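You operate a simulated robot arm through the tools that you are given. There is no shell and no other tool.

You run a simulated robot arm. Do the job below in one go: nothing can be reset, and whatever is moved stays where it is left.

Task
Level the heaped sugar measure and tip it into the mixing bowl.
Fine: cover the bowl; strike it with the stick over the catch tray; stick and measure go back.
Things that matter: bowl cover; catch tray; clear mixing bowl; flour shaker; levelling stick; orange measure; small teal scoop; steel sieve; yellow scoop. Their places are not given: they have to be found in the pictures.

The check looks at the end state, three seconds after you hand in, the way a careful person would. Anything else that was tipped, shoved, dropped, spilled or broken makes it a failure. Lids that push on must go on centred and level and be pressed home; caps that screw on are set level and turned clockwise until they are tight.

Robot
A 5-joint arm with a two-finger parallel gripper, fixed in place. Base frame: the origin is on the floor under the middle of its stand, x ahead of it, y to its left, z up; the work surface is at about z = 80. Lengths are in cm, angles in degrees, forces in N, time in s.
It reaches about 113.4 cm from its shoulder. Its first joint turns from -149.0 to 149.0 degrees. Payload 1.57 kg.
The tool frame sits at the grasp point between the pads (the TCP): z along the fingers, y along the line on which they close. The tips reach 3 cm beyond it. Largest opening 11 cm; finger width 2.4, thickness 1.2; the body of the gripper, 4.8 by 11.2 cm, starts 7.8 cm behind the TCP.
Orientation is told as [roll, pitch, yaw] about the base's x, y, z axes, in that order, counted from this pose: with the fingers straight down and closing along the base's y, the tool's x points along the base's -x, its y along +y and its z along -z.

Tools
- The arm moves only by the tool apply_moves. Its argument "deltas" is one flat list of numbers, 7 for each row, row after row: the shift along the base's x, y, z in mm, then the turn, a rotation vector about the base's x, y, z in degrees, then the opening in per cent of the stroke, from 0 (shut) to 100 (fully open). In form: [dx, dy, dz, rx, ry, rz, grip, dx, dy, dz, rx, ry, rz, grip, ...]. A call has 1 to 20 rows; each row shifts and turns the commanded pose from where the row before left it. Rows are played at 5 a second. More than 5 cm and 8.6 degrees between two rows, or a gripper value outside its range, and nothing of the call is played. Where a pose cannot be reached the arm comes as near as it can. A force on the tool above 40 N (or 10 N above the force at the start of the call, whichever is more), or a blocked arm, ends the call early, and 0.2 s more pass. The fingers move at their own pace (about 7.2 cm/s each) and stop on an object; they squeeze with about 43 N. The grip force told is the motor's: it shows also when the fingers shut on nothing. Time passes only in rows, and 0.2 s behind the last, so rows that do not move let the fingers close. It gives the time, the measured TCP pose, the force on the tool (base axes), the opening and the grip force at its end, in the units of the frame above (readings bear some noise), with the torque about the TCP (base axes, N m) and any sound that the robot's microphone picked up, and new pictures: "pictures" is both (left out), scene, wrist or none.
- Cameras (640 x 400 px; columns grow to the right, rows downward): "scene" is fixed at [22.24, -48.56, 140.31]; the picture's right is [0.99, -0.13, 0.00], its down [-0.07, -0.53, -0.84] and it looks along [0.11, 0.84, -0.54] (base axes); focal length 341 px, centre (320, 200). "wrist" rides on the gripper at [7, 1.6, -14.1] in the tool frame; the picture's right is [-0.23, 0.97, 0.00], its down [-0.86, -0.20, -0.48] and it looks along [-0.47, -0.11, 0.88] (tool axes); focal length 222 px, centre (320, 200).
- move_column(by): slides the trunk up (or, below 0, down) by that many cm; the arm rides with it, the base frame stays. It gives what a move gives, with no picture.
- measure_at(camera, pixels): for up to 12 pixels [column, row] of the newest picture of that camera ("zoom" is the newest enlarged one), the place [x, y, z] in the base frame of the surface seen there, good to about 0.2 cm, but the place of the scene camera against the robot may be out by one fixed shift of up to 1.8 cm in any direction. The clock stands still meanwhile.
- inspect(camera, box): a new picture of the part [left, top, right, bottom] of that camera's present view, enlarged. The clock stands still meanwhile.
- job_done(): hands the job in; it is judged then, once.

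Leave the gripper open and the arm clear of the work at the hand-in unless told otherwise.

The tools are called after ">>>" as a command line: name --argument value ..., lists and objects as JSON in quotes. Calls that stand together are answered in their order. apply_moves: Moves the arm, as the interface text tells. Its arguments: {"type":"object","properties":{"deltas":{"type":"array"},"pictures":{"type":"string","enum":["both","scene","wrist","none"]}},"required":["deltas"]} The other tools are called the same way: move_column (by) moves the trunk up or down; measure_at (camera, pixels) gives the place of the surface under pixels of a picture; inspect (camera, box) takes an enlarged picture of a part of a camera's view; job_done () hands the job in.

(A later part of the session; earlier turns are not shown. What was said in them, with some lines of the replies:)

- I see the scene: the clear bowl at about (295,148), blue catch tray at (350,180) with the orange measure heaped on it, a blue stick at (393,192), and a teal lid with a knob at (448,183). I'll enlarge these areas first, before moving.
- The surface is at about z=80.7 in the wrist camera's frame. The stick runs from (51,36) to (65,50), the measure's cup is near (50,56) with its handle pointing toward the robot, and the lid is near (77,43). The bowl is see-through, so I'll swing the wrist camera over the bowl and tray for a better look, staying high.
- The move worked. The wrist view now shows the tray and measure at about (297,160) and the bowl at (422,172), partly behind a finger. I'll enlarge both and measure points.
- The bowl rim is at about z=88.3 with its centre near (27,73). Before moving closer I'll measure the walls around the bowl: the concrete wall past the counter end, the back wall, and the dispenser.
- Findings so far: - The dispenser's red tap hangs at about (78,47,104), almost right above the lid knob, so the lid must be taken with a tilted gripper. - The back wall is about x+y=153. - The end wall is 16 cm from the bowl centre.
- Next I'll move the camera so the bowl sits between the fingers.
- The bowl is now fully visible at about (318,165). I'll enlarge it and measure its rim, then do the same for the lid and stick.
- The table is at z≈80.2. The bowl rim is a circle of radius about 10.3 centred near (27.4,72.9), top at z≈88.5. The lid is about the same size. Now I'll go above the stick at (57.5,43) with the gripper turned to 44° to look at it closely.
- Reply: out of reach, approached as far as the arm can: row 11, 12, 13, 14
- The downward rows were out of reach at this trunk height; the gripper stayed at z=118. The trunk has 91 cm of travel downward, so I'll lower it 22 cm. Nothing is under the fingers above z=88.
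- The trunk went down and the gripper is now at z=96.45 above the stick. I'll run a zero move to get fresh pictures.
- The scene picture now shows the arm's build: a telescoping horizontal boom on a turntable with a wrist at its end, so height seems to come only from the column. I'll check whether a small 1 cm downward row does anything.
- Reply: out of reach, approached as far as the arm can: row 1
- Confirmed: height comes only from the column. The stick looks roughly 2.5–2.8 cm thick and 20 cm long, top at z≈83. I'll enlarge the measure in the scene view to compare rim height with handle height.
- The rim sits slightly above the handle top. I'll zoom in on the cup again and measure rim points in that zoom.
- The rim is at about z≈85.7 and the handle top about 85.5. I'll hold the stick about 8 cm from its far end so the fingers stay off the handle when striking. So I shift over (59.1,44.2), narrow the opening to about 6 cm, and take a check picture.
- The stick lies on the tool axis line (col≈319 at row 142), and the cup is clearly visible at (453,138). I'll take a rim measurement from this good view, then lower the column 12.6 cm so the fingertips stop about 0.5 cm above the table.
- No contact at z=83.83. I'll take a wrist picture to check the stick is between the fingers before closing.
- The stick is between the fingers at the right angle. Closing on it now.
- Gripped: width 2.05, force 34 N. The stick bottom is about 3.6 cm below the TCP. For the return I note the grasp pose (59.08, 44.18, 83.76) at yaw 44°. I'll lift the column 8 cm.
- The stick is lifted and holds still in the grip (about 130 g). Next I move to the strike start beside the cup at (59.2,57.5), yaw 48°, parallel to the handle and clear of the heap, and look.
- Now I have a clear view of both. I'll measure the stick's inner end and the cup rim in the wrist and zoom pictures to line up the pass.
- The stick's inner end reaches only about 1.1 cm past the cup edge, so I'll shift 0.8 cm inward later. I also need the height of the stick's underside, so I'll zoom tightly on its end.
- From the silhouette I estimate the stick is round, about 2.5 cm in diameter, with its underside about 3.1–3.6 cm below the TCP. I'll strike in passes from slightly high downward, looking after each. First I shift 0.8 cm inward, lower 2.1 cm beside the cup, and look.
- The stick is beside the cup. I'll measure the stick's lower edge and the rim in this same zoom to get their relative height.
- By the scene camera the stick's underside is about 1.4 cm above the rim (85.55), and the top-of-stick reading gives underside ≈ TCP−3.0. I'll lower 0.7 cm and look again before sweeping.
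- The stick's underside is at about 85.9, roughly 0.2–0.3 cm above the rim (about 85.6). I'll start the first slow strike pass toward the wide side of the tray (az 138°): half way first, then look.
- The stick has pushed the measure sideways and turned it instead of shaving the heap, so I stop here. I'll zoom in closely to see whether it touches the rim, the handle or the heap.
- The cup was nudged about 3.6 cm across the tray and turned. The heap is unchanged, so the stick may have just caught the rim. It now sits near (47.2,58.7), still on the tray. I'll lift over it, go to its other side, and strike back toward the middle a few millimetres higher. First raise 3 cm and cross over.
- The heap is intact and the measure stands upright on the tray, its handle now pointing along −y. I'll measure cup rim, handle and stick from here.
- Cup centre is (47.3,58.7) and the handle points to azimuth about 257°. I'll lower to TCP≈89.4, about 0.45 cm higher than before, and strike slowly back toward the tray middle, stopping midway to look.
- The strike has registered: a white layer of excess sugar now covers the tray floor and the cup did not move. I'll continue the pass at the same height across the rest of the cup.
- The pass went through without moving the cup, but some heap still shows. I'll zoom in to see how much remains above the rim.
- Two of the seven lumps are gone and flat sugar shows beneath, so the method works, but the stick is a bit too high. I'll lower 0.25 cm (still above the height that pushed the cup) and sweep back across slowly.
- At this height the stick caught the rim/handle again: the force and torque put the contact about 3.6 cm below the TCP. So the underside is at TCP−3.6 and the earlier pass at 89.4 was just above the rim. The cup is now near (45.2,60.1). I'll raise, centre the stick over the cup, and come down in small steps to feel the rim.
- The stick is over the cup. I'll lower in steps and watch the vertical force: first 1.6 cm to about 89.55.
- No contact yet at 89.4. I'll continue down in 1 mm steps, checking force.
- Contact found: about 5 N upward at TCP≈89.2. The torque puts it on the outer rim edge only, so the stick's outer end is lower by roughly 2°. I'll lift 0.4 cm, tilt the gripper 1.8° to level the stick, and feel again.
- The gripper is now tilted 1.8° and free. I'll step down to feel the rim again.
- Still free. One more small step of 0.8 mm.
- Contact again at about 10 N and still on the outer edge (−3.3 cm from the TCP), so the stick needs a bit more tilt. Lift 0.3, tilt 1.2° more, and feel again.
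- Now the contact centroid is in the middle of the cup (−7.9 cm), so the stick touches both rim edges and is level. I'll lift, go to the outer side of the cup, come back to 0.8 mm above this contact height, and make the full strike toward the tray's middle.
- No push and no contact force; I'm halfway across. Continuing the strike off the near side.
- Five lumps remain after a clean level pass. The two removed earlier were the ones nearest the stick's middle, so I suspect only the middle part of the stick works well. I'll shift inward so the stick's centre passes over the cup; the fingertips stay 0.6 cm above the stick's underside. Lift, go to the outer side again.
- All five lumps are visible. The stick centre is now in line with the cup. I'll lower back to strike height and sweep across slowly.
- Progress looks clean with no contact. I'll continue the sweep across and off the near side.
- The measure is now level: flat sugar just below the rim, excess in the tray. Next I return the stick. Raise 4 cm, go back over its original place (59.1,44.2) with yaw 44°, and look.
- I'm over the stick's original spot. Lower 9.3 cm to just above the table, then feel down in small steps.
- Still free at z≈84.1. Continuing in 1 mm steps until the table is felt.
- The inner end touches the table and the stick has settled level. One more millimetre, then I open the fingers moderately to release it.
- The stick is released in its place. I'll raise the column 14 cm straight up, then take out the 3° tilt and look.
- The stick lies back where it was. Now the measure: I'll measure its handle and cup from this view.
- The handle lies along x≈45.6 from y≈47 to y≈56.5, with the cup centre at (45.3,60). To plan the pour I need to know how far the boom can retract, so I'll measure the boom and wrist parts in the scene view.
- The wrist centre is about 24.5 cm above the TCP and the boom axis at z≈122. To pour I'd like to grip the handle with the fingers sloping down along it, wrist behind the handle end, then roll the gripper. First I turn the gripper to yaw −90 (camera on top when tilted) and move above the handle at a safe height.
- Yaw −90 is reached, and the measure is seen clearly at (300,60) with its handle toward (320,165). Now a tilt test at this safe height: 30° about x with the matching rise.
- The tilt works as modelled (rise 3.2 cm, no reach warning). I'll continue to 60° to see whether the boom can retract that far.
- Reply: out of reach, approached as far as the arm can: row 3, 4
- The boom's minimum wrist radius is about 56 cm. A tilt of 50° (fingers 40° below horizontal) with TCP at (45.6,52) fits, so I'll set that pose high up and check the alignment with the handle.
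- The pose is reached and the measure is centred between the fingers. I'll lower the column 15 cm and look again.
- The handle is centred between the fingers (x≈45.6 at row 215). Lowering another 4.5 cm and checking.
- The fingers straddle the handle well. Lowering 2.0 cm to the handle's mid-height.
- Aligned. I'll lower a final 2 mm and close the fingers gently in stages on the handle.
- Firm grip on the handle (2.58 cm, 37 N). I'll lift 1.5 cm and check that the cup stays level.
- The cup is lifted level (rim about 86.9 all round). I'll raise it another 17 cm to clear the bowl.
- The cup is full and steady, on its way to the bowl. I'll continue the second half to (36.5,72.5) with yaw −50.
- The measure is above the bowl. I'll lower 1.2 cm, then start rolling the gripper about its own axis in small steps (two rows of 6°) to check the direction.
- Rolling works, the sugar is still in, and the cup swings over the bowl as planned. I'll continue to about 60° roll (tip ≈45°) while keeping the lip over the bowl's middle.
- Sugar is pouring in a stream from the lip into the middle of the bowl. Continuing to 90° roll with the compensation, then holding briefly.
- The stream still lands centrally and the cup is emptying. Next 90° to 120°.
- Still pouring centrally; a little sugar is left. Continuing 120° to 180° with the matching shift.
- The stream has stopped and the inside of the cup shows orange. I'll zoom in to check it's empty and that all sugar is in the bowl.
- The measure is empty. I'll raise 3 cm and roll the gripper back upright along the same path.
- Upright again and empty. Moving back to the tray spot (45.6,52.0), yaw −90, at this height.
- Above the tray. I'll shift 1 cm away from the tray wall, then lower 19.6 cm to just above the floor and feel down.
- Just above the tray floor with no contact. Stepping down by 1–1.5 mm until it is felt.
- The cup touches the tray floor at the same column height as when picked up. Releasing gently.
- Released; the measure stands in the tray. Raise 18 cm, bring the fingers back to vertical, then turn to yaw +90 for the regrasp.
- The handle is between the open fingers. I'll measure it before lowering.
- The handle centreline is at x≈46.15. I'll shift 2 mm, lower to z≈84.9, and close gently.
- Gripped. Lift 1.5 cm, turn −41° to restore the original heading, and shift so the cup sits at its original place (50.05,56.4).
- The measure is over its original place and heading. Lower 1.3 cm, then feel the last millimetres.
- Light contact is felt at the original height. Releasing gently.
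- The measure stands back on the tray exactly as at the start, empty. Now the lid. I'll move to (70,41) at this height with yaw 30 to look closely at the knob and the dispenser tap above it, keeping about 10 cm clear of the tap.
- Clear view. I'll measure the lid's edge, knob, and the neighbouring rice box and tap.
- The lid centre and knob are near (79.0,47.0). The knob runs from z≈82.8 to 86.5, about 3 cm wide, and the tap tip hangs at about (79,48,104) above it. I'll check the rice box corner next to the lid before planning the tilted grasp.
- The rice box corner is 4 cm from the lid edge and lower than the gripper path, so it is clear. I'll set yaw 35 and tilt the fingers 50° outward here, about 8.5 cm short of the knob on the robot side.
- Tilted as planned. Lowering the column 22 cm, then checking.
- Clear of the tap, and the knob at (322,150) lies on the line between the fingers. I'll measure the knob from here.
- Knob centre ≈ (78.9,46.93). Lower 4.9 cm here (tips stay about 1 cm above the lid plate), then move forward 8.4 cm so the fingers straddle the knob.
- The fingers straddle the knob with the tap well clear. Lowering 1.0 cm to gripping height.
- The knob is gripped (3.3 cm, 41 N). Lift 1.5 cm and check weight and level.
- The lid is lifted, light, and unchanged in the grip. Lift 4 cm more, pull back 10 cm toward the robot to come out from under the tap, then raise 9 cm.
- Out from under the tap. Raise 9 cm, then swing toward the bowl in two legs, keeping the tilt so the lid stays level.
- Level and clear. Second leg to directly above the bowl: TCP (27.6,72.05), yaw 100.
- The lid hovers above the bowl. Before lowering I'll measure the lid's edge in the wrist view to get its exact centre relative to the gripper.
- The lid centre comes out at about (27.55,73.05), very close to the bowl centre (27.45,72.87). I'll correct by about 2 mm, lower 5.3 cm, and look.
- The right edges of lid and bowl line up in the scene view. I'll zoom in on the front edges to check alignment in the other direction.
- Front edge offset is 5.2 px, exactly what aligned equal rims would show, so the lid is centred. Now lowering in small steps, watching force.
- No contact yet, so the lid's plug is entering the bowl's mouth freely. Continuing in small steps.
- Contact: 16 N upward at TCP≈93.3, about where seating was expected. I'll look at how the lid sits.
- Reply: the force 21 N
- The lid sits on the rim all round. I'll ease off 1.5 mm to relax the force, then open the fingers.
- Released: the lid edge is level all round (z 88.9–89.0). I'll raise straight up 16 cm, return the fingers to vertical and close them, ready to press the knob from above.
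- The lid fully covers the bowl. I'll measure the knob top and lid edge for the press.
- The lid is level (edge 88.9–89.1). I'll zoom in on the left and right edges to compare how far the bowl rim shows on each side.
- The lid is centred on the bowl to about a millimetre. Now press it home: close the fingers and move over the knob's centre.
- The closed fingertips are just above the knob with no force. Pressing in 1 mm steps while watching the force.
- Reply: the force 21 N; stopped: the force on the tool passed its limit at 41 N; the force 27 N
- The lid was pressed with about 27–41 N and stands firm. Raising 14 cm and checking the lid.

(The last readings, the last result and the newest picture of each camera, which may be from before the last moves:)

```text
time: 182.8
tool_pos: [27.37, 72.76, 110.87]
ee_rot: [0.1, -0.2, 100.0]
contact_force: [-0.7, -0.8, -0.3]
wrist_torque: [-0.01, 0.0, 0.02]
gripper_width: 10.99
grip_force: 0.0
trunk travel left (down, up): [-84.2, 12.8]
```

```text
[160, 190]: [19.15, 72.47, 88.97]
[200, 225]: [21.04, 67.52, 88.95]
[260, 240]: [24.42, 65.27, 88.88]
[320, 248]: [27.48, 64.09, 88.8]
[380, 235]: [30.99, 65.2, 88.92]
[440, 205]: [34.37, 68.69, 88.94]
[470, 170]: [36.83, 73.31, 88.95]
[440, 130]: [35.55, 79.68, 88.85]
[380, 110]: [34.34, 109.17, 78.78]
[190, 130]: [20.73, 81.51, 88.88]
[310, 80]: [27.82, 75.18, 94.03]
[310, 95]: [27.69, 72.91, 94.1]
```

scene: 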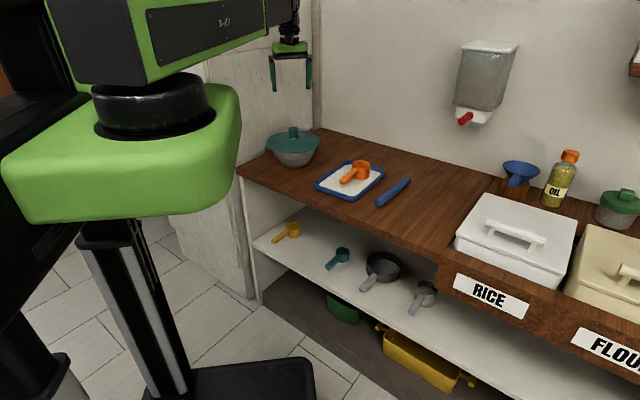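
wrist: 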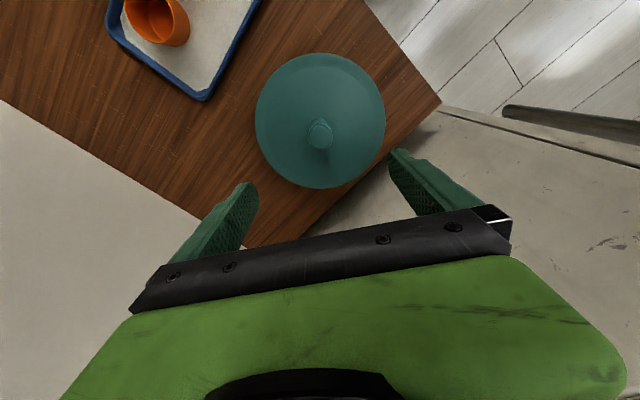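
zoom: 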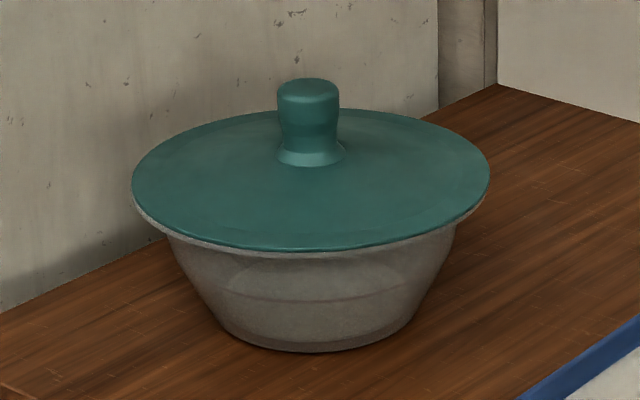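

The lid is level and seated (edge 88.8–88.97 all round). I'll compare the whole counter with the first picture, using the same enlarged box.

>>> inspect --camera "scene" --box '[240, 110, 500, 272]'

>>> inspect --camera "scene" --box '[310, 145, 422, 215]'

```text
2.46 times, centred on (370, 191) of scene
```

zoom: 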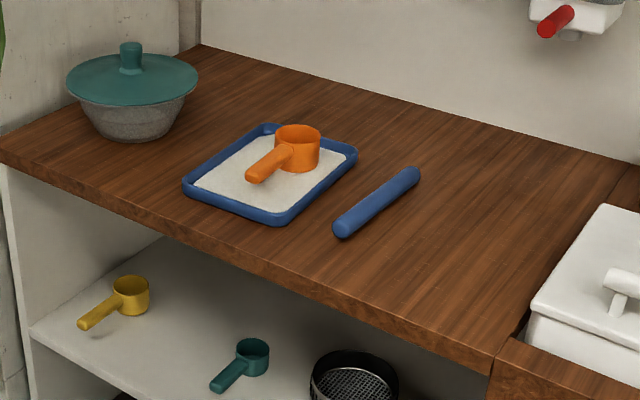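

```text
5.71 times, centred on (366, 180) of scene
```

zoom: 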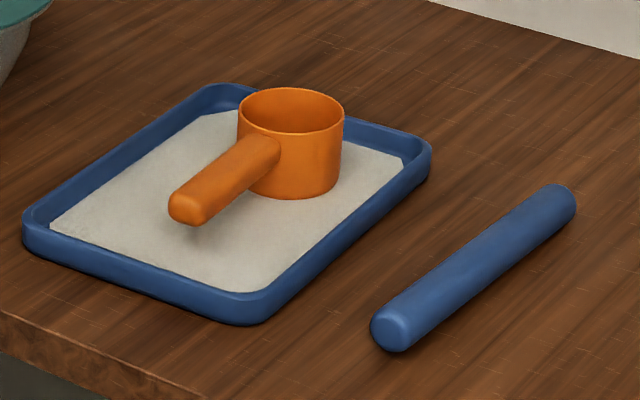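

Everything matches the starting layout: tray, stick and measure are in their original places, and the other items are untouched. I'll raise the arm and bring it back near its starting pose, gripper open.

>>> move_column --by 7.5

>>> apply_moves --deltas '[23.8, -31.4, 0, 0, 0, -5.5, 100, 23.8, -31.4, 0, 0, 0, -5.5, 100, 23.8, -31.4, 0, 0, 0, -5.5, 100, 23.8, -31.4, 0, 0, 0, -5.5, 100, 23.8, -31.4, 0, 0, 0, -5.5, 100, 23.8, -31.4, 0, 0, 0, -5.5, 100, 23.8, -31.4, 0, 0, 0, -5.5, 100, 23.8, -31.4, 0, 0, 0, -5.5, 100, 23.8, -31.4, 0, 0, 0, -5.5, 100, 23.8, -31.4, 0, 0, 0, -5.5, 100, 23.8, -31.4, 0, 0, 0, -5.5, 100, 23.8, -31.4, 0, 0, 0, -5.5, 100, 23.8, -31.4, 0, 0, 0, -5.5, 100, 0, 0, 0, 0, 0, 0, 100]' --pictures "both"

```text
time: 183.9
tool_pos: [27.47, 72.7, 118.43]
ee_rot: [0.1, -0.2, 99.9]
contact_force: [-0.2, 0.8, -0.1]
wrist_torque: [-0.01, 0.02, -0.02]
gripper_width: 11.03
grip_force: 0.0
trunk travel left (down, up): [-91.7, 5.3]
```

```text
time: 186.9
tool_pos: [58.28, 32.11, 118.27]
ee_rot: [0.1, -0.2, 28.5]
contact_force: [-0.4, -1.2, 1.5]
wrist_torque: [0.05, 0.03, -0.01]
gripper_width: 11.0
grip_force: 0.1
trunk travel left (down, up): [-91.7, 5.3]
```

scene: 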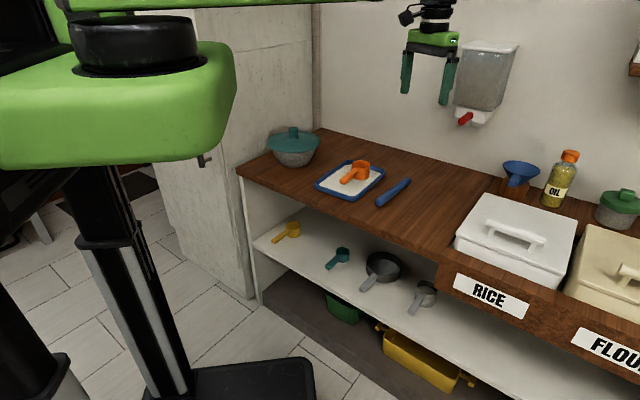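
wrist: 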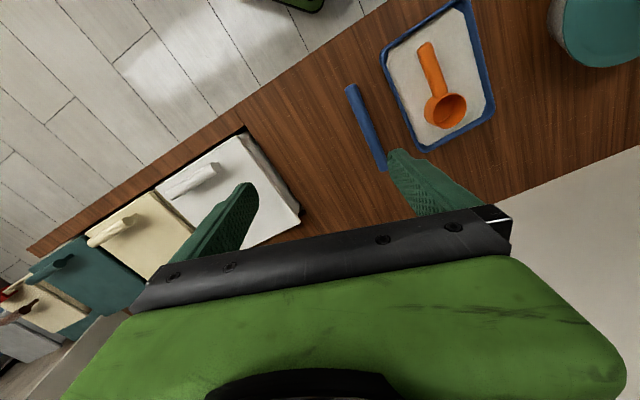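

The bowl is covered with the sugar inside. The excess is in the catch tray, the stick and measure are back, the counter is clean, and the arm is clear with the gripper open. Handing in.

>>> job_done

```text
The job is handed in.
```

The sugar was levelled and tipped into the mixing bowl. The bowl is covered, and I have handed the job in; no check result has come back yet.

- **Levelling:** The excess fell into the catch tray. While I was finding the right height, the stick nudged and turned the measure on the tray twice. I put it back at its starting spot and heading.
- **Pouring:** The measure looked empty afterwards, and I saw no sugar outside the bowl or tray.
- **Cover:** It sits centred to about a millimetre and level all round. I pressed it down until the force limit of about 41 N stopped the push.
- **Stick, measure and tray:** All three match the first picture. I saw no change to the other items.
- **Arm:** It is back near its starting pose with the gripper open.
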